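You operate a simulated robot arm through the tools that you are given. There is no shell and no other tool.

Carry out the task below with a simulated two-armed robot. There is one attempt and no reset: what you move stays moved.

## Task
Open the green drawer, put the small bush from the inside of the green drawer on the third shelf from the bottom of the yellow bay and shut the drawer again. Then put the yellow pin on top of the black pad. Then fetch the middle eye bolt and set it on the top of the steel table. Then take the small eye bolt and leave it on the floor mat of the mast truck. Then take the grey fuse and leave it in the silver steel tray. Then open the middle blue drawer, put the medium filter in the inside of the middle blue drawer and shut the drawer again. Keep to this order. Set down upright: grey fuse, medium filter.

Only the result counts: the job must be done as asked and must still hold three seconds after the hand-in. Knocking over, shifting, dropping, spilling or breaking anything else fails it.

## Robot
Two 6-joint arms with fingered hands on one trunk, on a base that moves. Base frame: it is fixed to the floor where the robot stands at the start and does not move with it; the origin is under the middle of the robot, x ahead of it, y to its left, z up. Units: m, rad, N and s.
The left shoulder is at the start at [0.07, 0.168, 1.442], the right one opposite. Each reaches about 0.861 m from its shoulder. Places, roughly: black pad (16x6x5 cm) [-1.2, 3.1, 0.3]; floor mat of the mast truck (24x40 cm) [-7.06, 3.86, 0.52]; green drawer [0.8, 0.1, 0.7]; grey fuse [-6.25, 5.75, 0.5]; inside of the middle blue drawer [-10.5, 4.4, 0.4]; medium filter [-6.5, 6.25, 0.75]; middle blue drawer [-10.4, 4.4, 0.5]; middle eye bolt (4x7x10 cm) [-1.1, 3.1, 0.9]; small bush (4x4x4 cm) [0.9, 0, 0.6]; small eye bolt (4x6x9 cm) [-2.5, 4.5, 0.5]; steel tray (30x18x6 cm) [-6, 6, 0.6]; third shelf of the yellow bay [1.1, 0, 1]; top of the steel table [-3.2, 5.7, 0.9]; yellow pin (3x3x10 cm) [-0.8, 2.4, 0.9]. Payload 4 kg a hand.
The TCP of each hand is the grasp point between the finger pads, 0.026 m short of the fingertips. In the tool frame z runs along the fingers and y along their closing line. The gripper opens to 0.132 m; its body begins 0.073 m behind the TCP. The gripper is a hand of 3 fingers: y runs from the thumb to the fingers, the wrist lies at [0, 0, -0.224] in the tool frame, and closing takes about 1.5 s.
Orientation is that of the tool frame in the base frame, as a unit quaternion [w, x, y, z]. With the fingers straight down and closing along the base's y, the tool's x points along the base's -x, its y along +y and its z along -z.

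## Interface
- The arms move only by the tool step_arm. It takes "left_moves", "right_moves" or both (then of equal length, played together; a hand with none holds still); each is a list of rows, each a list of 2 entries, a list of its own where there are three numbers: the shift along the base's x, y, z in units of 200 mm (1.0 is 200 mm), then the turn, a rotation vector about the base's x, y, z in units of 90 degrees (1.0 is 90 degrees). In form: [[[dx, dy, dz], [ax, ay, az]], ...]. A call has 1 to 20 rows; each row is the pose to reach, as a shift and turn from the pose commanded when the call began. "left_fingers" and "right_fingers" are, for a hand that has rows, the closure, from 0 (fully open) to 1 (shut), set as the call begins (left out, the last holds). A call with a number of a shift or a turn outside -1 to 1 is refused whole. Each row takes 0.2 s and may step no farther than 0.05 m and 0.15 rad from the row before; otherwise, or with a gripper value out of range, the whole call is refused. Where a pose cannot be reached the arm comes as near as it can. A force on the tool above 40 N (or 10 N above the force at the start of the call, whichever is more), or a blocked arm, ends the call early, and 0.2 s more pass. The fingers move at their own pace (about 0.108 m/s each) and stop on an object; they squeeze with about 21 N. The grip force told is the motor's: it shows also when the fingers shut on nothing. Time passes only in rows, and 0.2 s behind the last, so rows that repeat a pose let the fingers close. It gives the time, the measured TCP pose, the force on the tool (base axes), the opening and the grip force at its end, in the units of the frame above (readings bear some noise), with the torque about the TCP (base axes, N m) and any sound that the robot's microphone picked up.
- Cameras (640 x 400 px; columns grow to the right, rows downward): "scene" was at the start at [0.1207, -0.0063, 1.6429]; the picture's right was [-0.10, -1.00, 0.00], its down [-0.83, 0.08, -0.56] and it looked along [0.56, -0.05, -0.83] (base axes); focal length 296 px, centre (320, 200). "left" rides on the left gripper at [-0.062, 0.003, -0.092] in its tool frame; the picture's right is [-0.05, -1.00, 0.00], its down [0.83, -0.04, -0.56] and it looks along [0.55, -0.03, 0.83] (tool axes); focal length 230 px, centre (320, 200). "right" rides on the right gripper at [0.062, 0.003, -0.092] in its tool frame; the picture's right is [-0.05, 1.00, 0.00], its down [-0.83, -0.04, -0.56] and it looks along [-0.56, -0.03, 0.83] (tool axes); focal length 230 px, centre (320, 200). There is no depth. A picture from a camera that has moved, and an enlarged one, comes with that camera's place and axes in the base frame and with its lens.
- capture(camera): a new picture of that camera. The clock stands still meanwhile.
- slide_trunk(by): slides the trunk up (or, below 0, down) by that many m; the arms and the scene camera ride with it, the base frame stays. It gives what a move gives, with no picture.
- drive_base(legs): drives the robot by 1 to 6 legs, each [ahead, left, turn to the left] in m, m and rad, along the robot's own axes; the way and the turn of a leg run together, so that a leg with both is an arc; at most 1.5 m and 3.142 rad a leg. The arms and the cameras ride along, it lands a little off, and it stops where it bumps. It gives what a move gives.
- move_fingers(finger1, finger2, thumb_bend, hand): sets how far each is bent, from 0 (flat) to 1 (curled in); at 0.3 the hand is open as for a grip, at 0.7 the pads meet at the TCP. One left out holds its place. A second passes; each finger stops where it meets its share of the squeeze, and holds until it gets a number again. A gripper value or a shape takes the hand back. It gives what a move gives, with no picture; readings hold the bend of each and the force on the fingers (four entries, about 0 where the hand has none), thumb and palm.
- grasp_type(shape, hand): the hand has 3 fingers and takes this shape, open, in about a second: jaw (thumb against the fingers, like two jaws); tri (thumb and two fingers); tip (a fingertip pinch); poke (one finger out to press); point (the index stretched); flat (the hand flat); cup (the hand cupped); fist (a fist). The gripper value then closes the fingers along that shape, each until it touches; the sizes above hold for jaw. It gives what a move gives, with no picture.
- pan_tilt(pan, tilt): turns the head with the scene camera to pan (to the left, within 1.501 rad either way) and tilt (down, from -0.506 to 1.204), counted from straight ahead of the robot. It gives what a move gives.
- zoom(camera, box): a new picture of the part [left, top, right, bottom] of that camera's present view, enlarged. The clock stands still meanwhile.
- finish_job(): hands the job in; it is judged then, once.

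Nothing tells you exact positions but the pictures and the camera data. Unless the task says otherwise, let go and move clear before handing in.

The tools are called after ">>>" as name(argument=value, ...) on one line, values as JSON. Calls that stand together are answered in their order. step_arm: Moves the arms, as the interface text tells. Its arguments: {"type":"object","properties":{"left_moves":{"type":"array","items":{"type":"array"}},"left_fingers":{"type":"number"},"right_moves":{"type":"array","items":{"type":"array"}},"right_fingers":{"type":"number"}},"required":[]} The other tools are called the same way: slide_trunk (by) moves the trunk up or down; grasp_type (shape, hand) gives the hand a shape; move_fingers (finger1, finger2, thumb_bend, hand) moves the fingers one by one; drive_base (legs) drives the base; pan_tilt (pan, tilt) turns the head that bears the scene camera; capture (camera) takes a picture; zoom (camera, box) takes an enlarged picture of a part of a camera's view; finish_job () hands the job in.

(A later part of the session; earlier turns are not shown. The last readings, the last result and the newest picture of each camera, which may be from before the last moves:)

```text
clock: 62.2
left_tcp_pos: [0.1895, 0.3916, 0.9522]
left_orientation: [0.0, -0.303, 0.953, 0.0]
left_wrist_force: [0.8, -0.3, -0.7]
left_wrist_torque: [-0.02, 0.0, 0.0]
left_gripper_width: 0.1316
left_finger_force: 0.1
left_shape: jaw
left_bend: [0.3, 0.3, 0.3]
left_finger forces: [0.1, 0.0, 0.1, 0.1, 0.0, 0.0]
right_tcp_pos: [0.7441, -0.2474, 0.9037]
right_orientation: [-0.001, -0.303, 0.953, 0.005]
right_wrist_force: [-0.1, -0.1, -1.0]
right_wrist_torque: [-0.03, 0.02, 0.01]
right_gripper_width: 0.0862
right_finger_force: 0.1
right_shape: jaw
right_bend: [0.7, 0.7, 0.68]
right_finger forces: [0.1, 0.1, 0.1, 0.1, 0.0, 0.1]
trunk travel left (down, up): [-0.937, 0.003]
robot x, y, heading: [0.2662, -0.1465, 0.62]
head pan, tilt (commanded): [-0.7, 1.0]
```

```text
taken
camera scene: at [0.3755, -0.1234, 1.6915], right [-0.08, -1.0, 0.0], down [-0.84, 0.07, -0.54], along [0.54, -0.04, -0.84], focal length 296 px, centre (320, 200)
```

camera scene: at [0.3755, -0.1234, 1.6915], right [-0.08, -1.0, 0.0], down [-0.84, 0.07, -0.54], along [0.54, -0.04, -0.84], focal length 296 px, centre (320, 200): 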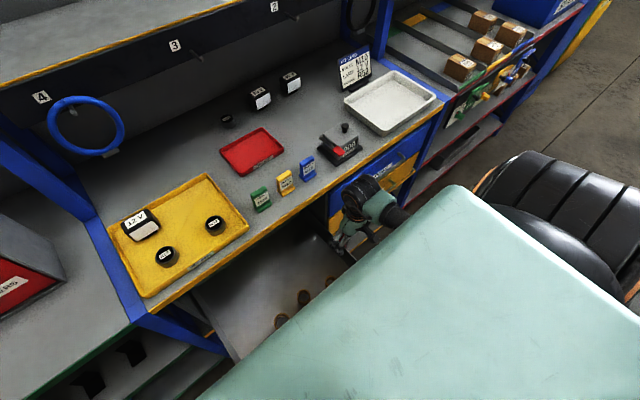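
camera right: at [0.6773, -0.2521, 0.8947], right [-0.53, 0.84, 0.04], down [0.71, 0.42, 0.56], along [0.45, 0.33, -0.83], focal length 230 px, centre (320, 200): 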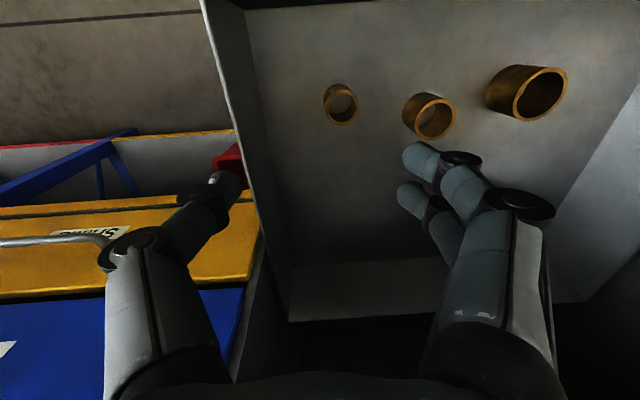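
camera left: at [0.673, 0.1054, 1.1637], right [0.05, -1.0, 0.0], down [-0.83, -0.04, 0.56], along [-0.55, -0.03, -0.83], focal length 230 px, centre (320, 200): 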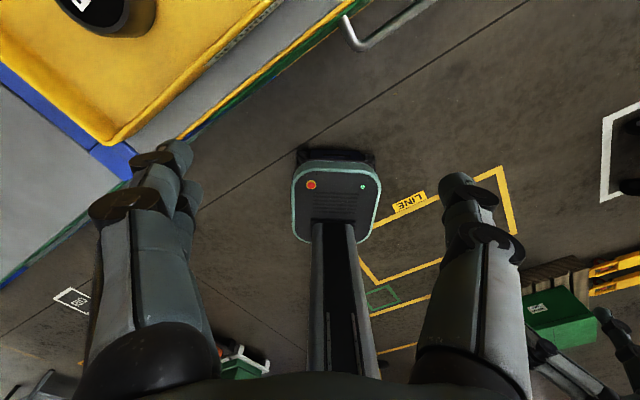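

>>> step_arm(right_moves=[[[0, 0, 0.15], [0, 0, 0]]])

>>> drive_base(legs=[[0.007, 0.066, 0]])

>>> capture(camera="right")

```text
clock: 62.6
left_tcp_pos: [0.1895, 0.3901, 0.9536]
left_orientation: [-0.001, -0.304, 0.953, 0.0]
left_wrist_force: [-0.6, 0.6, 0.0]
left_wrist_torque: [0.01, -0.02, 0.03]
left_gripper_width: 0.132
left_finger_force: 0.0
left_shape: jaw
left_bend: [0.3, 0.3, 0.3]
left_finger forces: [0.0, 0.0, 0.0, 0.1, 0.1, 0.1]
right_tcp_pos: [0.7438, -0.2471, 0.9331]
right_orientation: [-0.001, -0.302, 0.953, 0.005]
right_wrist_force: [-0.8, 0.2, -0.1]
right_wrist_torque: [0.0, -0.05, 0.0]
right_gripper_width: 0.086
right_finger_force: 0.2
right_shape: jaw
right_bend: [0.7, 0.7, 0.68]
right_finger forces: [0.1, 0.0, 0.0, 0.0, 0.0, 0.1]
trunk travel left (down, up): [-0.937, 0.003]
robot x, y, heading: [0.2615, -0.1462, 0.62]
head pan, tilt (commanded): [-0.7, 1.0]
```

```text
clock: 63.6
left_tcp_pos: [0.1615, 0.4404, 0.9563]
left_orientation: [-0.001, -0.304, 0.953, 0.003]
left_wrist_force: [1.3, -0.2, 0.2]
left_wrist_torque: [0.03, 0.02, 0.03]
left_gripper_width: 0.1316
left_finger_force: 0.1
left_shape: jaw
left_bend: [0.3, 0.3, 0.3]
left_finger forces: [0.0, 0.1, 0.1, 0.0, 0.1, 0.0]
right_tcp_pos: [0.717, -0.1974, 0.9306]
right_orientation: [-0.002, -0.303, 0.953, 0.008]
right_wrist_force: [0.1, -0.5, -0.5]
right_wrist_torque: [0.03, 0.04, 0.03]
right_gripper_width: 0.0866
right_finger_force: 0.0
right_shape: jaw
right_bend: [0.7, 0.7, 0.68]
right_finger forces: [0.0, 0.1, 0.1, 0.0, 0.1, 0.1]
trunk travel left (down, up): [-0.937, 0.003]
robot x, y, heading: [0.2343, -0.0936, 0.616]
head pan, tilt (commanded): [-0.7, 1.0]
```

```text
taken
camera right: at [0.6652, -0.2299, 1.0229], right [-0.54, 0.84, 0.02], down [0.71, 0.44, 0.56], along [0.46, 0.31, -0.83], focal length 230 px, centre (320, 200)
```

right: 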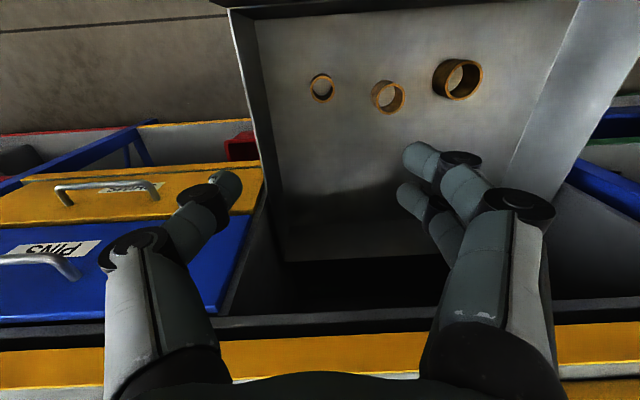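

Now nearly above the bush (within 1 cm). I'll descend to z≈0.80 and check the drift.

>>> step_arm(right_moves=[[[-0.007, 0.009, -0.15], [0, 0, 0]], [[-0.015, 0.018, -0.35], [0, 0, 0]], [[-0.022, 0.028, -0.55], [0, 0, 0]], [[-0.029, 0.036, -0.65], [0, 0, 0]]])

>>> capture(camera="right")

>>> capture(camera="scene")

```text
clock: 64.6
left_tcp_pos: [0.1577, 0.4472, 0.9526]
left_orientation: [0.0, -0.304, 0.953, -0.001]
left_wrist_force: [-1.0, -0.2, -0.8]
left_wrist_torque: [-0.03, 0.01, -0.01]
left_gripper_width: 0.1318
left_finger_force: 0.1
left_shape: jaw
left_bend: [0.3, 0.3, 0.3]
left_finger forces: [0.1, 0.1, 0.0, 0.0, 0.0, 0.0]
right_tcp_pos: [0.7059, -0.1824, 0.8039]
right_orientation: [0.0, -0.304, 0.953, 0.004]
right_wrist_force: [-0.3, -0.1, 0.1]
right_wrist_torque: [-0.02, 0.01, -0.01]
right_gripper_width: 0.0862
right_finger_force: 0.0
right_shape: jaw
right_bend: [0.7, 0.7, 0.68]
right_finger forces: [0.1, 0.0, 0.0, 0.1, 0.0, 0.0]
trunk travel left (down, up): [-0.937, 0.003]
robot x, y, heading: [0.2328, -0.0911, 0.619]
head pan, tilt (commanded): [-0.7, 1.0]
```

```text
taken
camera right: at [0.6539, -0.2149, 0.8962], right [-0.54, 0.84, 0.01], down [0.7, 0.44, 0.56], along [0.47, 0.3, -0.83], focal length 230 px, centre (320, 200)
```

right: 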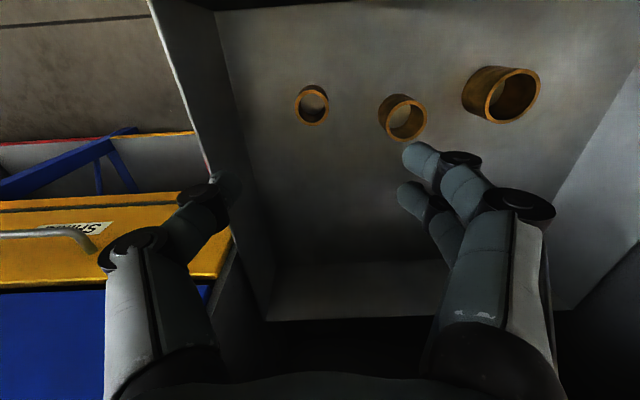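

```text
taken
camera scene: at [0.3439, -0.0663, 1.6915], right [-0.08, -1.0, 0.0], down [-0.84, 0.07, -0.54], along [0.54, -0.04, -0.84], focal length 296 px, centre (320, 200)
```

scene: 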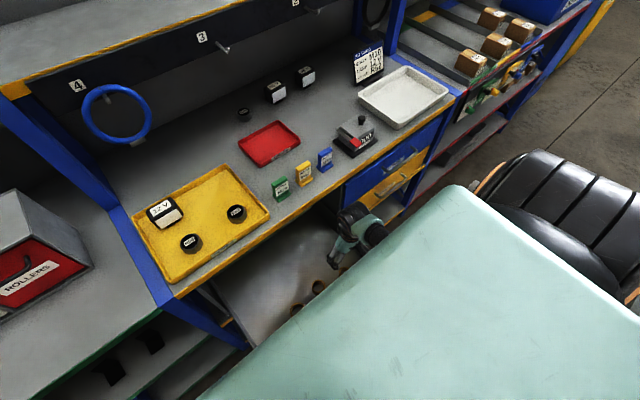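

No drift this time. I'll apply a 9 mm correction, then lower the trunk by 0.14 m.

>>> step_arm(right_moves=[[[0.025, -0.037, 0], [0, 0, 0]]])

>>> slide_trunk(by=-0.14)

>>> capture(camera="right")

>>> capture(camera="scene")

```text
clock: 65.0
left_tcp_pos: [0.1601, 0.4459, 0.9535]
left_orientation: [0.0, -0.304, 0.953, 0.001]
left_wrist_force: [-0.4, -0.3, -1.2]
left_wrist_torque: [0.01, 0.0, -0.01]
left_gripper_width: 0.132
left_finger_force: 0.1
left_shape: jaw
left_bend: [0.3, 0.3, 0.3]
left_finger forces: [0.0, 0.1, 0.1, 0.1, 0.1, 0.1]
right_tcp_pos: [0.7117, -0.1912, 0.8017]
right_orientation: [-0.002, -0.304, 0.953, 0.004]
right_wrist_force: [-0.7, 0.8, 0.5]
right_wrist_torque: [-0.02, 0.01, 0.03]
right_gripper_width: 0.0865
right_finger_force: 0.0
right_shape: jaw
right_bend: [0.7, 0.7, 0.68]
right_finger forces: [0.0, 0.1, 0.1, 0.1, 0.1, 0.0]
trunk travel left (down, up): [-0.937, 0.003]
robot x, y, heading: [0.2351, -0.091, 0.624]
head pan, tilt (commanded): [-0.7, 1.0]
```

```text
clock: 66.6
left_tcp_pos: [0.1586, 0.4463, 0.8124]
left_orientation: [0.001, -0.304, 0.953, 0.0]
left_wrist_force: [-0.7, 0.6, 0.2]
left_wrist_torque: [0.0, -0.01, 0.02]
left_gripper_width: 0.1322
left_finger_force: 0.0
left_shape: jaw
left_bend: [0.3, 0.3, 0.3]
left_finger forces: [0.1, 0.0, 0.0, 0.0, 0.1, 0.1]
right_tcp_pos: [0.7107, -0.1917, 0.6633]
right_orientation: [0.0, -0.304, 0.953, 0.004]
right_wrist_force: [0.3, -0.3, 0.1]
right_wrist_torque: [0.0, 0.0, -0.03]
right_gripper_width: 0.0863
right_finger_force: 0.1
right_shape: jaw
right_bend: [0.7, 0.7, 0.68]
right_finger forces: [0.0, 0.0, 0.0, 0.1, 0.1, 0.1]
trunk travel left (down, up): [-0.797, 0.143]
robot x, y, heading: [0.234, -0.0938, 0.613]
head pan, tilt (commanded): [-0.7, 1.0]
```

```text
taken
camera right: at [0.6592, -0.2239, 0.7552], right [-0.54, 0.84, 0.01], down [0.7, 0.44, 0.56], along [0.47, 0.3, -0.83], focal length 230 px, centre (320, 200)
```

right: 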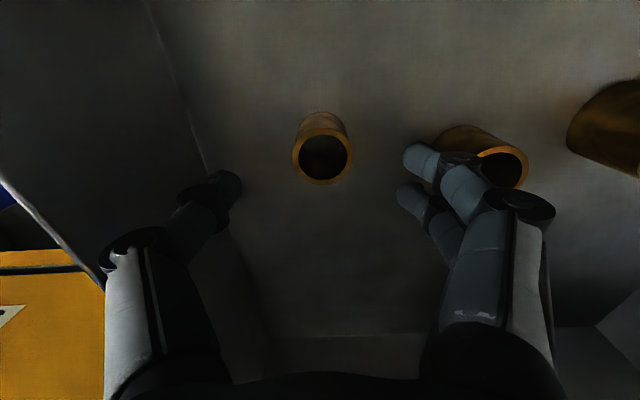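

```text
taken
camera scene: at [0.3448, -0.0686, 1.5515], right [-0.08, -1.0, 0.0], down [-0.84, 0.07, -0.54], along [0.54, -0.04, -0.84], focal length 296 px, centre (320, 200)
```

scene: 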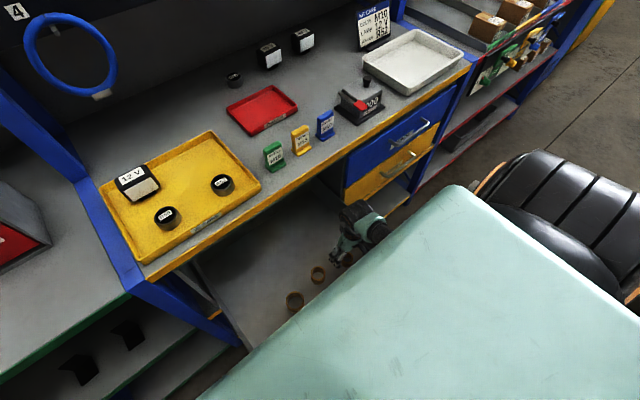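

Aligned over the bush. I'll narrow the opening a bit more and descend to grip height z≈0.60.

>>> step_arm(right_moves=[[[0, 0, 0], [0, 0, 0]], [[0, 0, 0], [0, 0, 0]], [[0.002, 0.005, -0.1], [0, 0, 0]], [[0.003, 0.01, -0.2], [0, 0, 0]], [[0.003, 0.01, -0.27], [0, 0, 0]], [[0.003, 0.01, -0.31], [0, 0, 0]]], right_fingers=0.5)

>>> capture(camera="right")

```text
clock: 68.0
left_tcp_pos: [0.1573, 0.4464, 0.8118]
left_orientation: [0.0, -0.305, 0.952, 0.0]
left_wrist_force: [-0.4, -0.9, 0.7]
left_wrist_torque: [0.04, -0.02, -0.01]
left_gripper_width: 0.1321
left_finger_force: 0.1
left_shape: jaw
left_bend: [0.3, 0.3, 0.3]
left_finger forces: [0.0, 0.0, 0.0, 0.0, 0.0, 0.0]
right_tcp_pos: [0.7085, -0.1884, 0.6028]
right_orientation: [-0.005, -0.303, 0.953, 0.005]
right_wrist_force: [-0.4, 3.6, 13.7]
right_wrist_torque: [-0.07, -0.17, 0.09]
right_gripper_width: 0.0658
right_finger_force: 0.1
right_shape: jaw
right_bend: [0.73, 0.73, 0.71]
right_finger forces: [1.4, 2.8, 0.1, 0.0, 10.2, 0.0]
trunk travel left (down, up): [-0.797, 0.143]
robot x, y, heading: [0.2355, -0.0908, 0.617]
head pan, tilt (commanded): [-0.7, 1.0]
stopped in row 6 (right hand): the force on the tool passed its limit at 65 N (the readings are from after the stop); the commanded pose is now the measured one
```

```text
taken
camera right: at [0.6572, -0.2211, 0.6953], right [-0.53, 0.84, 0.01], down [0.71, 0.44, 0.55], along [0.46, 0.3, -0.83], focal length 230 px, centre (320, 200)
```

right: 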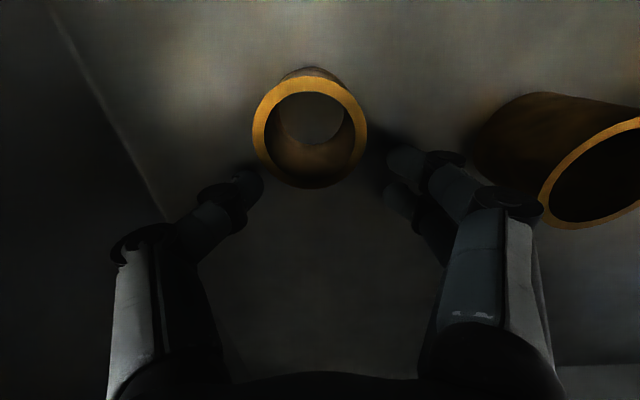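

The fingertips touched the drawer floor, and the bush now appears about 4 cm closer to the robot, as if the drawer slid out further. I'll raise the hand 1 cm and look at the scene.

>>> step_arm(right_moves=[[[0, 0, 0.06], [0, 0, 0]]])

>>> pan_tilt(pan=0.0, tilt=1.2)

>>> capture(camera="scene")

>>> capture(camera="left")

>>> capture(camera="right")

```text
clock: 68.4
left_tcp_pos: [0.1585, 0.4457, 0.8121]
left_orientation: [0.0, -0.305, 0.952, 0.0]
left_wrist_force: [-0.1, -0.6, -0.3]
left_wrist_torque: [0.02, -0.01, -0.01]
left_gripper_width: 0.132
left_finger_force: 0.0
left_shape: jaw
left_bend: [0.3, 0.3, 0.3]
left_finger forces: [0.0, 0.0, 0.0, 0.1, 0.0, 0.0]
right_tcp_pos: [0.703, -0.191, 0.6134]
right_orientation: [-0.009, -0.303, 0.953, 0.005]
right_wrist_force: [0.1, 0.4, 0.1]
right_wrist_torque: [-0.02, 0.02, -0.01]
right_gripper_width: 0.066
right_finger_force: 0.1
right_shape: jaw
right_bend: [0.73, 0.73, 0.7]
right_finger forces: [0.0, 0.1, 0.0, 0.0, 0.0, 0.0]
trunk travel left (down, up): [-0.797, 0.143]
robot x, y, heading: [0.2347, -0.093, 0.617]
head pan, tilt (commanded): [-0.7, 1.0]
```

```text
clock: 69.4
left_tcp_pos: [0.1591, 0.446, 0.8117]
left_orientation: [-0.001, -0.305, 0.952, 0.0]
left_wrist_force: [0.3, -0.2, 0.5]
left_wrist_torque: [-0.01, 0.01, -0.01]
left_gripper_width: 0.1319
left_finger_force: 0.0
left_shape: jaw
left_bend: [0.3, 0.3, 0.3]
left_finger forces: [0.0, 0.1, 0.0, 0.1, 0.1, 0.0]
right_tcp_pos: [0.704, -0.1909, 0.6153]
right_orientation: [-0.007, -0.303, 0.953, 0.005]
right_wrist_force: [0.2, -0.5, 0.5]
right_wrist_torque: [-0.01, 0.0, -0.05]
right_gripper_width: 0.0663
right_finger_force: 0.1
right_shape: jaw
right_bend: [0.73, 0.73, 0.7]
right_finger forces: [0.0, 0.0, 0.0, 0.0, 0.0, 0.0]
trunk travel left (down, up): [-0.797, 0.143]
robot x, y, heading: [0.2332, -0.0933, 0.614]
head pan, tilt (commanded): [0.0, 1.201]
```

```text
taken
camera scene: at [0.3207, -0.0302, 1.5389], right [0.58, -0.82, 0.0], down [-0.76, -0.54, -0.36], along [0.3, 0.21, -0.93], focal length 296 px, centre (320, 200)
```

scene: 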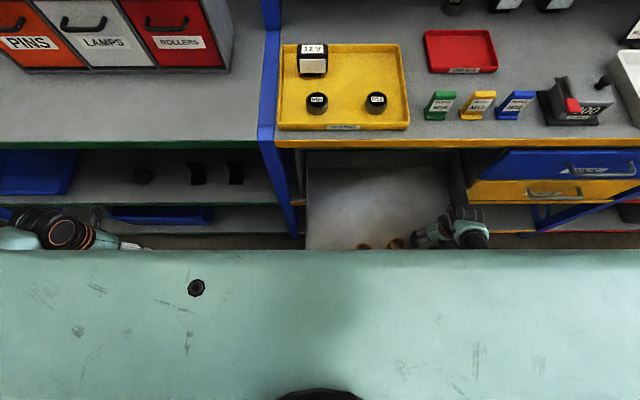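

```text
taken
camera left: at [0.2065, 0.4845, 0.9041], right [0.62, -0.78, 0.0], down [-0.65, -0.52, 0.56], along [-0.43, -0.35, -0.83], focal length 230 px, centre (320, 200)
```

left: 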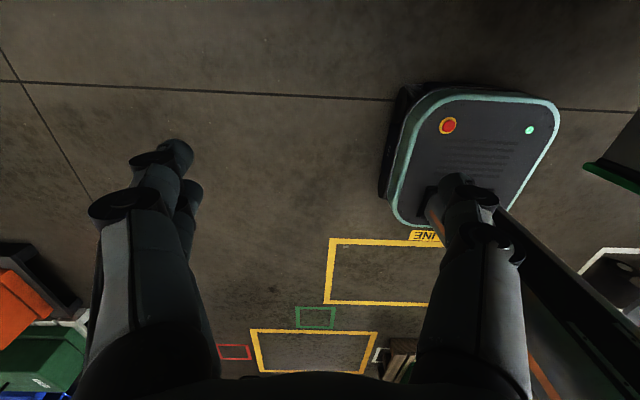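

```text
taken
camera right: at [0.6542, -0.2221, 0.7075], right [-0.53, 0.85, 0.01], down [0.71, 0.44, 0.54], along [0.45, 0.3, -0.84], focal length 230 px, centre (320, 200)
```

right: 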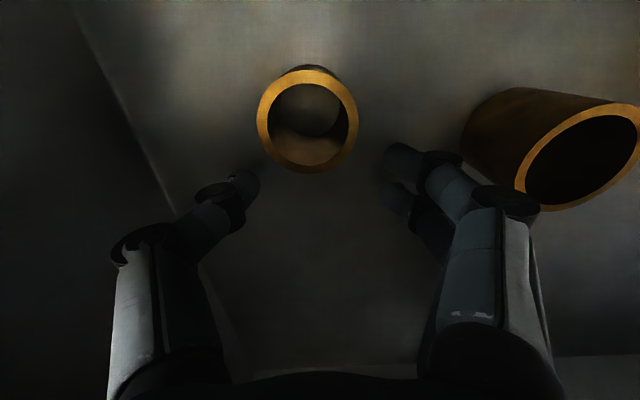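

The bush sits about 3.8 cm nearer to the robot than the grasp point. I'll move the hand back that much at this height and check.

>>> step_arm(right_moves=[[[-0.052, -0.037, 0.01], [0, 0, 0]], [[-0.104, -0.074, 0.01], [0, 0, 0]], [[-0.155, -0.11, 0.01], [0, 0, 0]]])

>>> capture(camera="right")

>>> capture(camera="scene")

```text
clock: 70.2
left_tcp_pos: [0.1578, 0.4465, 0.8122]
left_orientation: [0.0, -0.305, 0.952, 0.0]
left_wrist_force: [-0.7, -0.3, -0.1]
left_wrist_torque: [0.0, 0.02, 0.03]
left_gripper_width: 0.1319
left_finger_force: 0.1
left_shape: jaw
left_bend: [0.3, 0.3, 0.3]
left_finger forces: [0.0, 0.1, 0.0, 0.0, 0.1, 0.0]
right_tcp_pos: [0.673, -0.212, 0.6173]
right_orientation: [-0.009, -0.303, 0.953, 0.004]
right_wrist_force: [-0.5, 0.2, 0.0]
right_wrist_torque: [-0.04, 0.0, 0.01]
right_gripper_width: 0.0663
right_finger_force: 0.0
right_shape: jaw
right_bend: [0.73, 0.73, 0.7]
right_finger forces: [0.1, 0.0, 0.0, 0.0, 0.0, 0.0]
trunk travel left (down, up): [-0.797, 0.143]
robot x, y, heading: [0.2357, -0.0915, 0.621]
head pan, tilt (commanded): [0.0, 1.201]
```

```text
taken
camera right: at [0.6219, -0.245, 0.7101], right [-0.53, 0.85, 0.01], down [0.71, 0.44, 0.54], along [0.45, 0.3, -0.84], focal length 230 px, centre (320, 200)
```

right: 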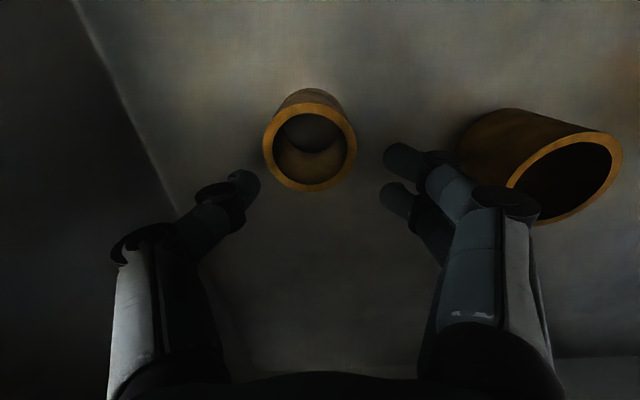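

```text
taken
camera scene: at [0.3201, -0.0303, 1.5389], right [0.58, -0.81, 0.0], down [-0.76, -0.54, -0.36], along [0.3, 0.21, -0.93], focal length 296 px, centre (320, 200)
```

scene: 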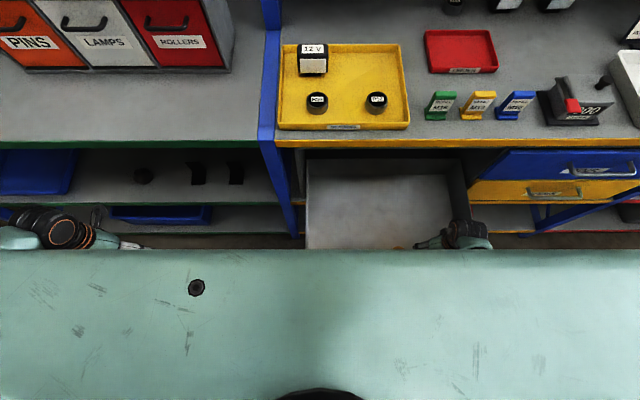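

The forearm is pushing against the inside of the drawer front, so the drawer moves with the hand. I'll tilt the hand about 20° so the wrist moves away from the front, keeping the sideways closing.

>>> step_arm(right_moves=[[[0, 0, 0.03], [-0.043, 0.06, 0]], [[0, 0, 0.05], [-0.085, 0.121, 0]], [[0, 0, 0.06], [-0.128, 0.181, 0]], [[0, 0, 0.06], [-0.128, 0.181, 0]]])

>>> capture(camera="right")

```text
clock: 71.2
left_tcp_pos: [0.1584, 0.4467, 0.8133]
left_orientation: [-0.001, -0.304, 0.953, 0.0]
left_wrist_force: [-1.0, -0.3, 0.4]
left_wrist_torque: [-0.02, 0.01, 0.02]
left_gripper_width: 0.1322
left_finger_force: 0.0
left_shape: jaw
left_bend: [0.3, 0.3, 0.3]
left_finger forces: [0.1, 0.0, 0.0, 0.1, 0.0, 0.0]
right_tcp_pos: [0.6748, -0.2298, 0.6359]
right_orientation: [-0.173, -0.295, 0.939, -0.036]
right_wrist_force: [0.3, -0.3, 0.7]
right_wrist_torque: [0.0, -0.02, -0.02]
right_gripper_width: 0.0663
right_finger_force: 0.1
right_shape: jaw
right_bend: [0.73, 0.73, 0.7]
right_finger forces: [0.1, 0.0, 0.1, 0.1, 0.0, 0.0]
right hand out of reach, approached as far as the arm can: row 2, 3, 4
trunk travel left (down, up): [-0.797, 0.143]
robot x, y, heading: [0.234, -0.0931, 0.621]
head pan, tilt (commanded): [0.0, 1.201]
```

```text
taken
camera right: at [0.6549, -0.2427, 0.7448], right [-0.53, 0.85, 0.02], down [0.83, 0.51, 0.23], along [0.19, 0.13, -0.97], focal length 230 px, centre (320, 200)
```

right: 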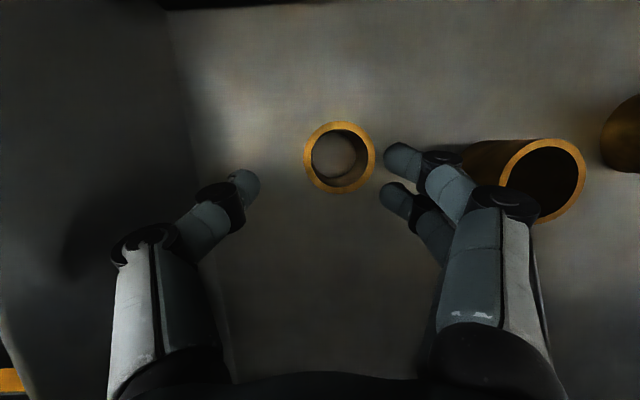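

The wrist is clear now; the bush is 1.7 cm nearer the robot and 1.3 cm to the left of the grasp point. I'll correct this with a small base move.

>>> drive_base(legs=[[-0.017, 0.014, 0]])

>>> capture(camera="right")

```text
clock: 72.0
left_tcp_pos: [0.14, 0.4474, 0.813]
left_orientation: [-0.002, -0.304, 0.953, 0.001]
left_wrist_force: [-0.7, 0.5, 0.6]
left_wrist_torque: [0.0, 0.04, 0.01]
left_gripper_width: 0.1321
left_finger_force: 0.1
left_shape: jaw
left_bend: [0.3, 0.3, 0.3]
left_finger forces: [0.0, 0.1, 0.1, 0.0, 0.0, 0.0]
right_tcp_pos: [0.6552, -0.2285, 0.6335]
right_orientation: [-0.176, -0.295, 0.939, -0.036]
right_wrist_force: [0.4, 0.5, -1.0]
right_wrist_torque: [0.01, 0.02, -0.02]
right_gripper_width: 0.0661
right_finger_force: 0.0
right_shape: jaw
right_bend: [0.73, 0.73, 0.7]
right_finger forces: [0.0, 0.1, 0.0, 0.1, 0.1, 0.0]
trunk travel left (down, up): [-0.797, 0.143]
robot x, y, heading: [0.2134, -0.0906, 0.616]
head pan, tilt (commanded): [0.0, 1.201]
```

```text
taken
camera right: at [0.636, -0.2417, 0.7426], right [-0.53, 0.85, 0.02], down [0.83, 0.51, 0.23], along [0.18, 0.13, -0.97], focal length 230 px, centre (320, 200)
```

right: 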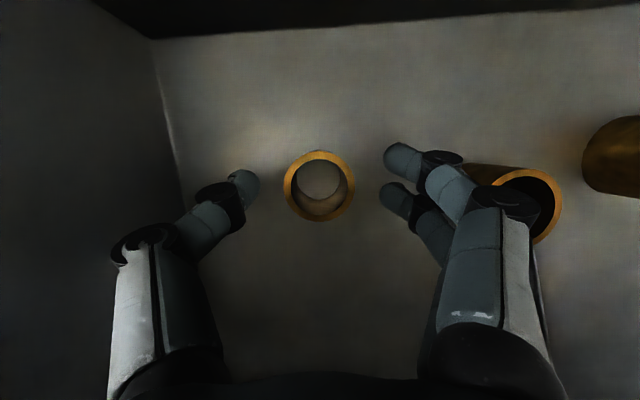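

The bush is now centred between the fingers. I'll go down 2 cm and close.

>>> step_arm(right_moves=[[[0, 0, -0.05], [0, 0, 0]], [[0, 0, -0.1], [0, 0, 0]]])

>>> capture(camera="right")

```text
clock: 72.6
left_tcp_pos: [0.139, 0.4479, 0.8123]
left_orientation: [0.0, -0.304, 0.953, 0.0]
left_wrist_force: [0.5, 0.5, -0.3]
left_wrist_torque: [0.0, 0.04, 0.0]
left_gripper_width: 0.1319
left_finger_force: 0.1
left_shape: jaw
left_bend: [0.3, 0.3, 0.3]
left_finger forces: [0.0, 0.0, 0.0, 0.1, 0.0, 0.0]
right_tcp_pos: [0.6558, -0.2294, 0.6146]
right_orientation: [-0.174, -0.294, 0.939, -0.032]
right_wrist_force: [0.8, 0.4, 0.5]
right_wrist_torque: [0.06, 0.02, 0.0]
right_gripper_width: 0.0663
right_finger_force: 0.1
right_shape: jaw
right_bend: [0.73, 0.73, 0.7]
right_finger forces: [0.1, 0.0, 0.0, 0.1, 0.0, 0.0]
trunk travel left (down, up): [-0.797, 0.143]
robot x, y, heading: [0.2078, -0.0945, 0.617]
head pan, tilt (commanded): [0.0, 1.201]
```

```text
taken
camera right: at [0.635, -0.2437, 0.7239], right [-0.52, 0.85, 0.02], down [0.83, 0.5, 0.23], along [0.19, 0.14, -0.97], focal length 230 px, centre (320, 200)
```

right: 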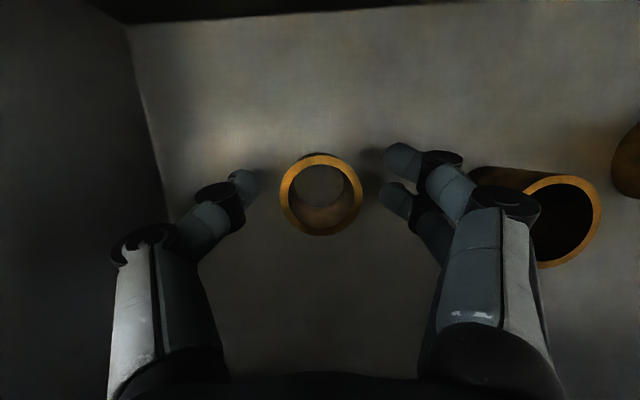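

>>> step_arm(right_moves=[[[0, 0, 0], [0, 0, 0]], [[0, 0, 0], [0, 0, 0]], [[0, 0, 0], [0, 0, 0]], [[0, 0, 0], [0, 0, 0]], [[0, 0, 0], [0, 0, 0]], [[0, 0, 0], [0, 0, 0]], [[0, 0, 0], [0, 0, 0]], [[0, 0, 0], [0, 0, 0]]], right_fingers=1.0)

>>> capture(camera="right")

```text
clock: 74.4
left_tcp_pos: [0.1378, 0.4479, 0.8135]
left_orientation: [0.001, -0.303, 0.953, -0.001]
left_wrist_force: [-0.4, -0.5, -0.1]
left_wrist_torque: [-0.01, 0.02, -0.01]
left_gripper_width: 0.1317
left_finger_force: 0.0
left_shape: jaw
left_bend: [0.3, 0.3, 0.3]
left_finger forces: [0.0, 0.0, 0.1, 0.0, 0.0, 0.1]
right_tcp_pos: [0.6553, -0.2299, 0.6167]
right_orientation: [-0.173, -0.294, 0.94, -0.032]
right_wrist_force: [0.3, -0.2, 0.1]
right_wrist_torque: [0.03, 0.02, -0.03]
right_gripper_width: 0.0251
right_finger_force: 20.6
right_shape: jaw
right_bend: [0.73, 0.73, 0.71]
right_finger forces: [6.7, 10.9, 0.0, 0.1, 16.4, 0.1]
trunk travel left (down, up): [-0.797, 0.143]
robot x, y, heading: [0.2155, -0.0931, 0.619]
head pan, tilt (commanded): [0.0, 1.201]
```

```text
taken
camera right: at [0.6339, -0.2436, 0.7245], right [-0.52, 0.85, 0.02], down [0.83, 0.5, 0.23], along [0.19, 0.14, -0.97], focal length 230 px, centre (320, 200)
```

right: 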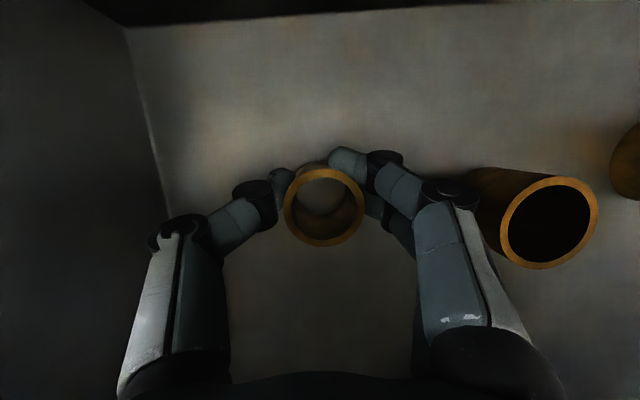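

The bush is gripped. I'll lift it 10 cm straight up and check it stays in hand.

>>> step_arm(right_moves=[[[0, 0, 0.1], [0, 0, 0]], [[0, 0, 0.25], [0, 0, 0]], [[0, 0, 0.4], [0, 0, 0]], [[0, 0, 0.55], [0, 0, 0]]])

>>> capture(camera="right")

>>> capture(camera="scene")

```text
clock: 75.4
left_tcp_pos: [0.1365, 0.4472, 0.8125]
left_orientation: [0.001, -0.304, 0.953, 0.0]
left_wrist_force: [-0.6, 0.8, -0.8]
left_wrist_torque: [0.05, -0.04, 0.01]
left_gripper_width: 0.1318
left_finger_force: 0.0
left_shape: jaw
left_bend: [0.3, 0.3, 0.3]
left_finger forces: [0.1, 0.0, 0.0, 0.1, 0.0, 0.0]
right_tcp_pos: [0.6532, -0.227, 0.7263]
right_orientation: [-0.173, -0.295, 0.939, -0.036]
right_wrist_force: [0.3, 0.3, -1.5]
right_wrist_torque: [-0.04, 0.0, -0.01]
right_gripper_width: 0.0245
right_finger_force: 20.9
right_shape: jaw
right_bend: [0.73, 0.73, 0.71]
right_finger forces: [6.4, 10.8, 0.1, 0.0, 16.3, 0.0]
trunk travel left (down, up): [-0.797, 0.143]
robot x, y, heading: [0.2144, -0.0917, 0.62]
head pan, tilt (commanded): [0.0, 1.201]
```

```text
taken
camera right: at [0.6325, -0.2411, 0.834], right [-0.53, 0.85, 0.01], down [0.83, 0.51, 0.23], along [0.19, 0.13, -0.97], focal length 230 px, centre (320, 200)
```

right: 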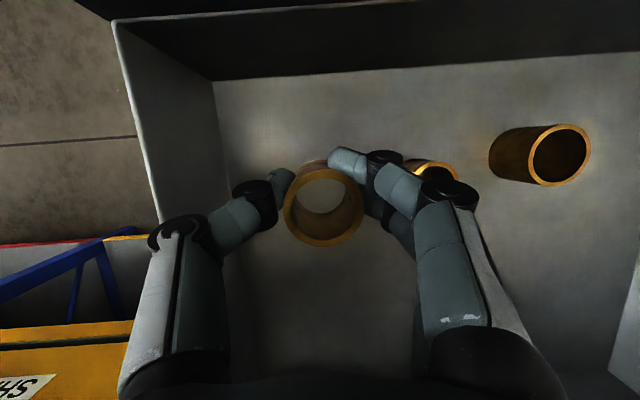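

```text
taken
camera scene: at [0.2982, -0.0291, 1.5389], right [0.58, -0.81, 0.0], down [-0.76, -0.54, -0.36], along [0.3, 0.21, -0.93], focal length 296 px, centre (320, 200)
```

scene: 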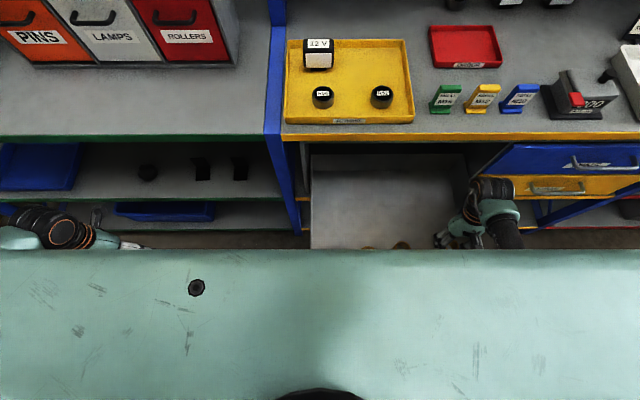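

The bush is firmly held. I'll raise the trunk, then raise the arm and turn the hand back to vertical while still above the drawer.

>>> slide_trunk(by=0.14)

>>> step_arm(right_moves=[[[0, 0, 0.15], [0.032, -0.045, 0]], [[0, 0, 0.3], [0.064, -0.09, 0]], [[0.02, 0.014, 0.45], [0.096, -0.136, 0]], [[0.04, 0.028, 0.6], [0.128, -0.181, 0]]])

>>> capture(camera="right")

>>> capture(camera="scene")

```text
clock: 77.1
left_tcp_pos: [0.1369, 0.4476, 0.9526]
left_orientation: [0.0, -0.304, 0.953, 0.0]
left_wrist_force: [-1.0, 0.2, -0.1]
left_wrist_torque: [-0.03, 0.02, 0.0]
left_gripper_width: 0.1319
left_finger_force: 0.1
left_shape: jaw
left_bend: [0.3, 0.3, 0.3]
left_finger forces: [0.0, 0.1, 0.1, 0.1, 0.0, 0.0]
right_tcp_pos: [0.6548, -0.227, 0.8639]
right_orientation: [-0.173, -0.294, 0.939, -0.036]
right_wrist_force: [0.1, 0.4, -1.6]
right_wrist_torque: [-0.02, -0.01, -0.02]
right_gripper_width: 0.0247
right_finger_force: 21.5
right_shape: jaw
right_bend: [0.73, 0.73, 0.71]
right_finger forces: [6.4, 10.7, 0.1, 0.1, 16.1, 0.0]
trunk travel left (down, up): [-0.937, 0.003]
robot x, y, heading: [0.2095, -0.0912, 0.62]
head pan, tilt (commanded): [0.0, 1.201]
```

```text
clock: 78.1
left_tcp_pos: [0.1377, 0.4466, 0.9526]
left_orientation: [0.0, -0.304, 0.953, 0.0]
left_wrist_force: [0.5, -0.1, 0.3]
left_wrist_torque: [-0.02, -0.02, 0.01]
left_gripper_width: 0.132
left_finger_force: 0.0
left_shape: jaw
left_bend: [0.3, 0.3, 0.3]
left_finger forces: [0.1, 0.0, 0.0, 0.1, 0.0, 0.0]
right_tcp_pos: [0.6624, -0.2204, 0.9845]
right_orientation: [-0.007, -0.303, 0.953, 0.016]
right_wrist_force: [-1.0, 0.9, -1.1]
right_wrist_torque: [0.01, -0.01, 0.0]
right_gripper_width: 0.0247
right_finger_force: 20.4
right_shape: jaw
right_bend: [0.73, 0.73, 0.71]
right_finger forces: [6.3, 10.7, 0.0, 0.0, 16.0, 0.0]
trunk travel left (down, up): [-0.937, 0.003]
robot x, y, heading: [0.21, -0.0906, 0.615]
head pan, tilt (commanded): [0.0, 1.201]
```

```text
taken
camera right: at [0.6115, -0.2552, 1.0772], right [-0.53, 0.84, 0.04], down [0.72, 0.43, 0.55], along [0.45, 0.32, -0.83], focal length 230 px, centre (320, 200)
```

right: 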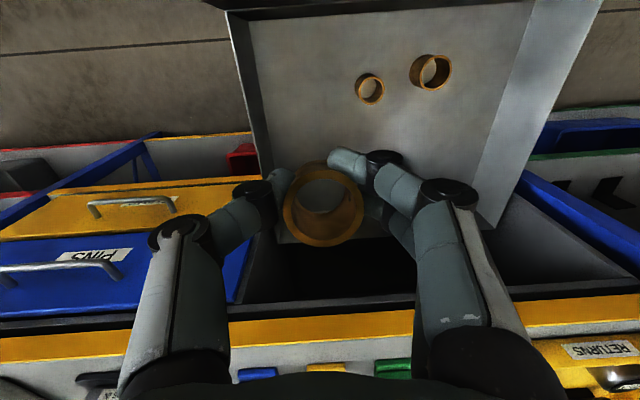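

```text
taken
camera scene: at [0.2985, -0.0298, 1.6789], right [0.58, -0.81, 0.0], down [-0.76, -0.54, -0.36], along [0.3, 0.21, -0.93], focal length 296 px, centre (320, 200)
```

scene: 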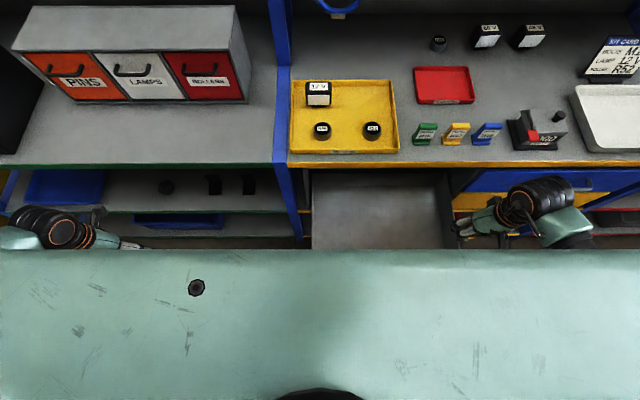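

The small bush is held and the two others still stand in the drawer. Next I back the base up, extend and raise the right arm to clear the cards, then move over the free spot on the worktop (about [1.15, -0.13]).

>>> drive_base(legs=[[-0.24, 0, 0]])

>>> step_arm(right_moves=[[[0.13, 0.092, 0.08], [0, 0, 0]], [[0.26, 0.185, 0.16], [0, 0, 0]], [[0.39, 0.277, 0.24], [0, 0, 0]], [[0.52, 0.37, 0.32], [0, 0, 0]], [[0.65, 0.462, 0.4], [0, 0, 0]], [[0.78, 0.555, 0.5], [0, 0, 0]], [[0.9, 0.64, 0.6], [0, 0, 0]]])

>>> capture(camera="scene")

```text
clock: 79.9
left_tcp_pos: [-0.0535, 0.3119, 0.9518]
left_orientation: [0.0, -0.303, 0.953, 0.0]
left_wrist_force: [0.0, -0.7, 0.5]
left_wrist_torque: [0.0, -0.01, 0.0]
left_gripper_width: 0.1318
left_finger_force: 0.0
left_shape: jaw
left_bend: [0.3, 0.3, 0.3]
left_finger forces: [0.0, 0.1, 0.0, 0.0, 0.0, 0.0]
right_tcp_pos: [0.47, -0.3574, 0.9831]
right_orientation: [-0.008, -0.302, 0.953, 0.016]
right_wrist_force: [-0.8, 0.8, -0.5]
right_wrist_torque: [-0.02, -0.03, 0.01]
right_gripper_width: 0.0249
right_finger_force: 21.1
right_shape: jaw
right_bend: [0.73, 0.73, 0.71]
right_finger forces: [6.2, 10.7, 0.1, 0.0, 16.0, 0.1]
trunk travel left (down, up): [-0.937, 0.003]
robot x, y, heading: [0.0208, -0.2292, 0.615]
head pan, tilt (commanded): [0.0, 1.201]
```

```text
clock: 81.5
left_tcp_pos: [-0.0553, 0.311, 0.9529]
left_orientation: [0.001, -0.302, 0.953, -0.001]
left_wrist_force: [0.7, 0.4, 0.5]
left_wrist_torque: [-0.01, 0.0, 0.02]
left_gripper_width: 0.1319
left_finger_force: 0.1
left_shape: jaw
left_bend: [0.3, 0.3, 0.3]
left_finger forces: [0.0, 0.0, 0.1, 0.0, 0.1, 0.0]
right_tcp_pos: [0.6489, -0.2299, 1.1021]
right_orientation: [-0.009, -0.301, 0.953, 0.015]
right_wrist_force: [0.1, -0.4, -1.2]
right_wrist_torque: [-0.01, 0.0, -0.01]
right_gripper_width: 0.0244
right_finger_force: 21.2
right_shape: jaw
right_bend: [0.73, 0.73, 0.71]
right_finger forces: [6.3, 10.7, 0.1, 0.0, 15.9, 0.1]
trunk travel left (down, up): [-0.937, 0.003]
robot x, y, heading: [0.0174, -0.2289, 0.617]
head pan, tilt (commanded): [0.0, 1.201]
```

```text
taken
camera scene: at [0.1067, -0.1643, 1.6787], right [0.58, -0.82, 0.0], down [-0.76, -0.54, -0.36], along [0.3, 0.21, -0.93], focal length 296 px, centre (320, 200)
```

scene: 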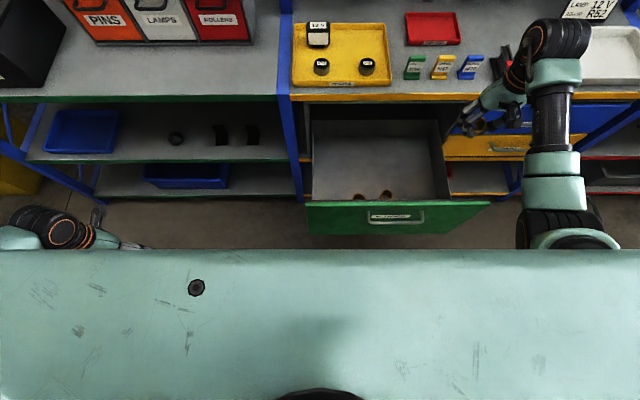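

Arm extended fine. I'll raise the hand a little more to clear the counter's knob (top ≈1.05), then shift the base right.

>>> step_arm(right_moves=[[[0.04, 0.028, 0.1], [0, 0, 0]], [[0.08, 0.057, 0.2], [0, 0, 0]], [[0.12, 0.085, 0.3], [0, 0, 0]]])

>>> drive_base(legs=[[0, -0.2126, 0]])

>>> capture(camera="scene")

>>> capture(camera="right")

```text
clock: 82.3
left_tcp_pos: [-0.0546, 0.3113, 0.953]
left_orientation: [-0.001, -0.303, 0.953, 0.0]
left_wrist_force: [0.3, 0.4, 0.1]
left_wrist_torque: [-0.01, 0.02, 0.0]
left_gripper_width: 0.1317
left_finger_force: 0.0
left_shape: jaw
left_bend: [0.3, 0.3, 0.3]
left_finger forces: [0.1, 0.0, 0.0, 0.0, 0.0, 0.0]
right_tcp_pos: [0.6883, -0.2139, 1.1418]
right_orientation: [-0.007, -0.301, 0.953, 0.017]
right_wrist_force: [0.3, 0.7, -1.5]
right_wrist_torque: [-0.03, 0.03, 0.0]
right_gripper_width: 0.0247
right_finger_force: 21.3
right_shape: jaw
right_bend: [0.73, 0.73, 0.71]
right_finger forces: [6.4, 10.7, 0.1, 0.1, 15.8, 0.0]
right hand out of reach, approached as far as the arm can: row 2, 3
trunk travel left (down, up): [-0.937, 0.003]
robot x, y, heading: [0.0221, -0.2285, 0.617]
head pan, tilt (commanded): [0.0, 1.201]
```

```text
clock: 84.0
left_tcp_pos: [0.0674, 0.1362, 0.9505]
left_orientation: [0.0, -0.304, 0.953, -0.001]
left_wrist_force: [0.5, 0.8, -0.2]
left_wrist_torque: [-0.04, 0.01, 0.01]
left_gripper_width: 0.1318
left_finger_force: 0.1
left_shape: jaw
left_bend: [0.3, 0.3, 0.3]
left_finger forces: [0.0, 0.0, 0.0, 0.0, 0.0, 0.0]
right_tcp_pos: [0.8099, -0.3852, 1.1436]
right_orientation: [-0.006, -0.302, 0.953, 0.015]
right_wrist_force: [-0.5, 0.5, -1.1]
right_wrist_torque: [-0.04, -0.04, -0.01]
right_gripper_width: 0.0244
right_finger_force: 20.6
right_shape: jaw
right_bend: [0.73, 0.73, 0.71]
right_finger forces: [6.4, 10.7, 0.1, 0.1, 16.0, 0.0]
trunk travel left (down, up): [-0.937, 0.003]
robot x, y, heading: [0.1428, -0.4023, 0.615]
head pan, tilt (commanded): [0.0, 1.201]
```

```text
taken
camera scene: at [0.2267, -0.3367, 1.6789], right [0.58, -0.82, 0.0], down [-0.76, -0.54, -0.36], along [0.3, 0.21, -0.93], focal length 296 px, centre (320, 200)
```

scene: 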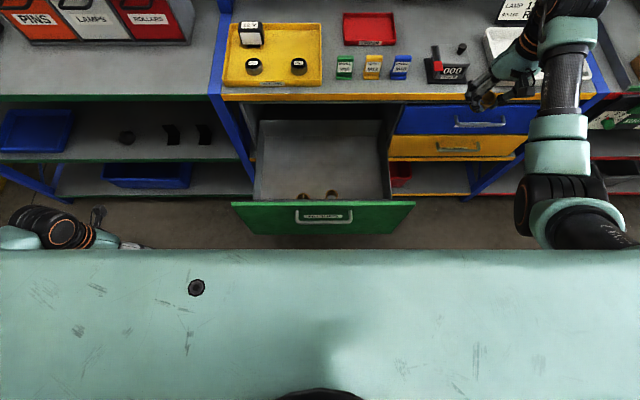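

```text
taken
camera right: at [0.7598, -0.4199, 1.236], right [-0.53, 0.85, 0.03], down [0.72, 0.43, 0.55], along [0.45, 0.32, -0.83], focal length 230 px, centre (320, 200)
```

right: 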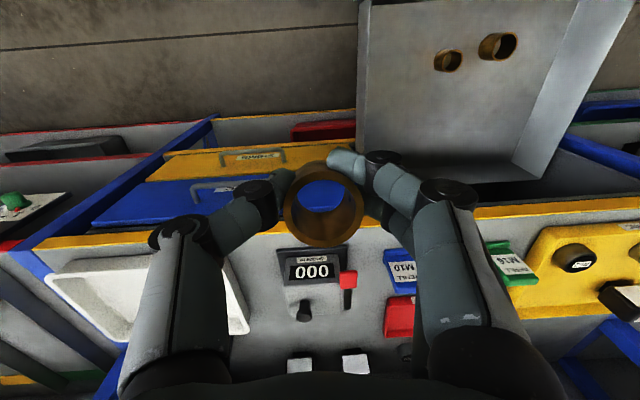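

The view from the hand shows the free area behind the counter. I'll pull the left hand back a little for clearance, then drive forward in two legs.

>>> step_arm(left_moves=[[[-0.16, -0.115, 0], [0, 0, 0]], [[-0.33, -0.23, 0], [0, 0, 0]]])

>>> drive_base(legs=[[0.2, 0, 0]])

>>> capture(camera="scene")

>>> capture(camera="left")

```text
clock: 84.5
left_tcp_pos: [0.0069, 0.0904, 0.9441]
left_orientation: [0.001, -0.304, 0.953, -0.002]
left_wrist_force: [-0.3, 0.5, -0.8]
left_wrist_torque: [-0.01, -0.03, -0.05]
left_gripper_width: 0.1317
left_finger_force: 0.1
left_shape: jaw
left_bend: [0.3, 0.3, 0.3]
left_finger forces: [0.0, 0.0, 0.1, 0.1, 0.1, 0.1]
left hand out of reach, approached as far as the arm can: row 2
right_tcp_pos: [0.8123, -0.3865, 1.1423]
right_orientation: [-0.007, -0.302, 0.953, 0.017]
right_wrist_force: [-0.4, 0.7, 0.0]
right_wrist_torque: [-0.04, -0.01, 0.0]
right_gripper_width: 0.0245
right_finger_force: 21.1
right_shape: jaw
right_bend: [0.73, 0.73, 0.71]
right_finger forces: [6.3, 10.6, 0.0, 0.0, 16.0, 0.1]
trunk travel left (down, up): [-0.937, 0.003]
robot x, y, heading: [0.1451, -0.4034, 0.612]
head pan, tilt (commanded): [0.0, 1.201]
```

```text
clock: 86.2
left_tcp_pos: [0.1671, 0.2019, 0.9452]
left_orientation: [0.002, -0.304, 0.953, 0.0]
left_wrist_force: [-0.1, 0.2, -0.1]
left_wrist_torque: [-0.02, -0.03, -0.01]
left_gripper_width: 0.1319
left_finger_force: 0.0
left_shape: jaw
left_bend: [0.3, 0.3, 0.3]
left_finger forces: [0.1, 0.1, 0.0, 0.0, 0.0, 0.0]
right_tcp_pos: [0.9718, -0.2751, 1.1434]
right_orientation: [-0.004, -0.303, 0.953, 0.018]
right_wrist_force: [-0.2, -0.3, -0.9]
right_wrist_torque: [0.0, 0.01, -0.02]
right_gripper_width: 0.0245
right_finger_force: 20.9
right_shape: jaw
right_bend: [0.73, 0.73, 0.71]
right_finger forces: [6.4, 10.7, 0.0, 0.1, 15.9, 0.0]
trunk travel left (down, up): [-0.937, 0.003]
robot x, y, heading: [0.3073, -0.289, 0.617]
head pan, tilt (commanded): [0.0, 1.201]
```

```text
taken
camera scene: at [0.3879, -0.2292, 1.6793], right [0.58, -0.82, 0.0], down [-0.76, -0.54, -0.37], along [0.3, 0.21, -0.93], focal length 296 px, centre (320, 200)
```

scene: 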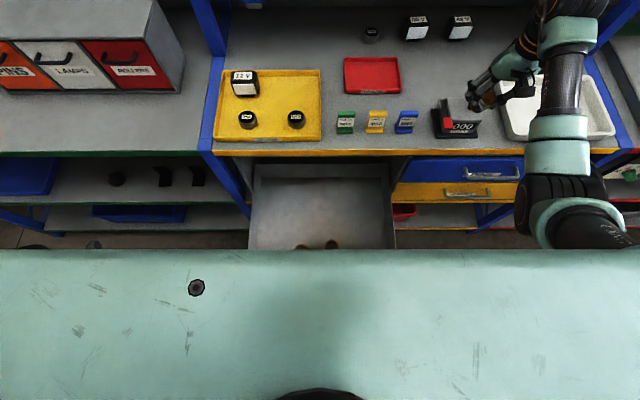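

```text
taken
camera left: at [0.2153, 0.241, 1.0376], right [0.62, -0.78, 0.0], down [-0.65, -0.52, 0.55], along [-0.43, -0.34, -0.83], focal length 230 px, centre (320, 200)
```

left: 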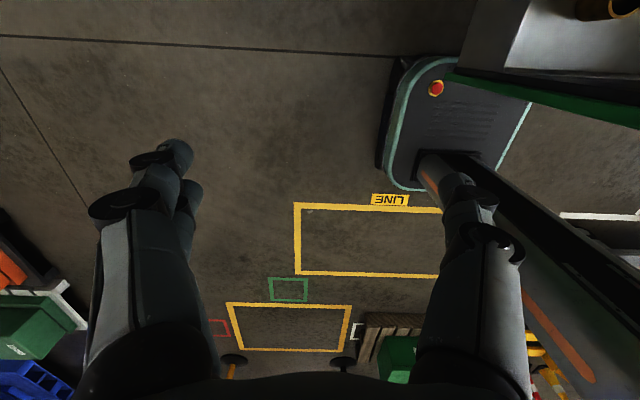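

>>> zoom(camera="left", box=[380, 0, 640, 200])

```text
2.00 times, centred on (510, 100) of left
camera zoom: at [0.2153, 0.241, 1.0376], right [0.62, -0.78, 0.0], down [-0.65, -0.52, 0.55], along [-0.43, -0.34, -0.83], focal length 460 px, centre (-60, 400)
```

zoom: 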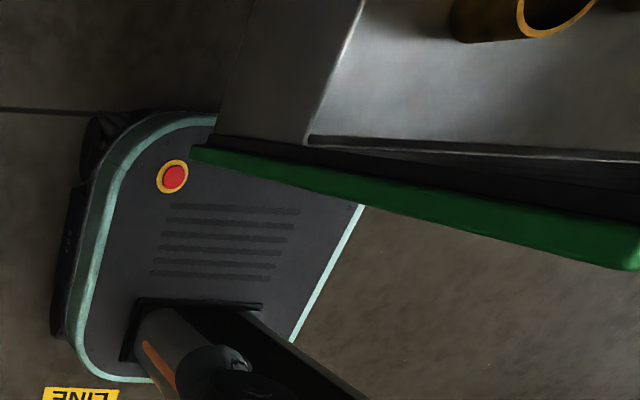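

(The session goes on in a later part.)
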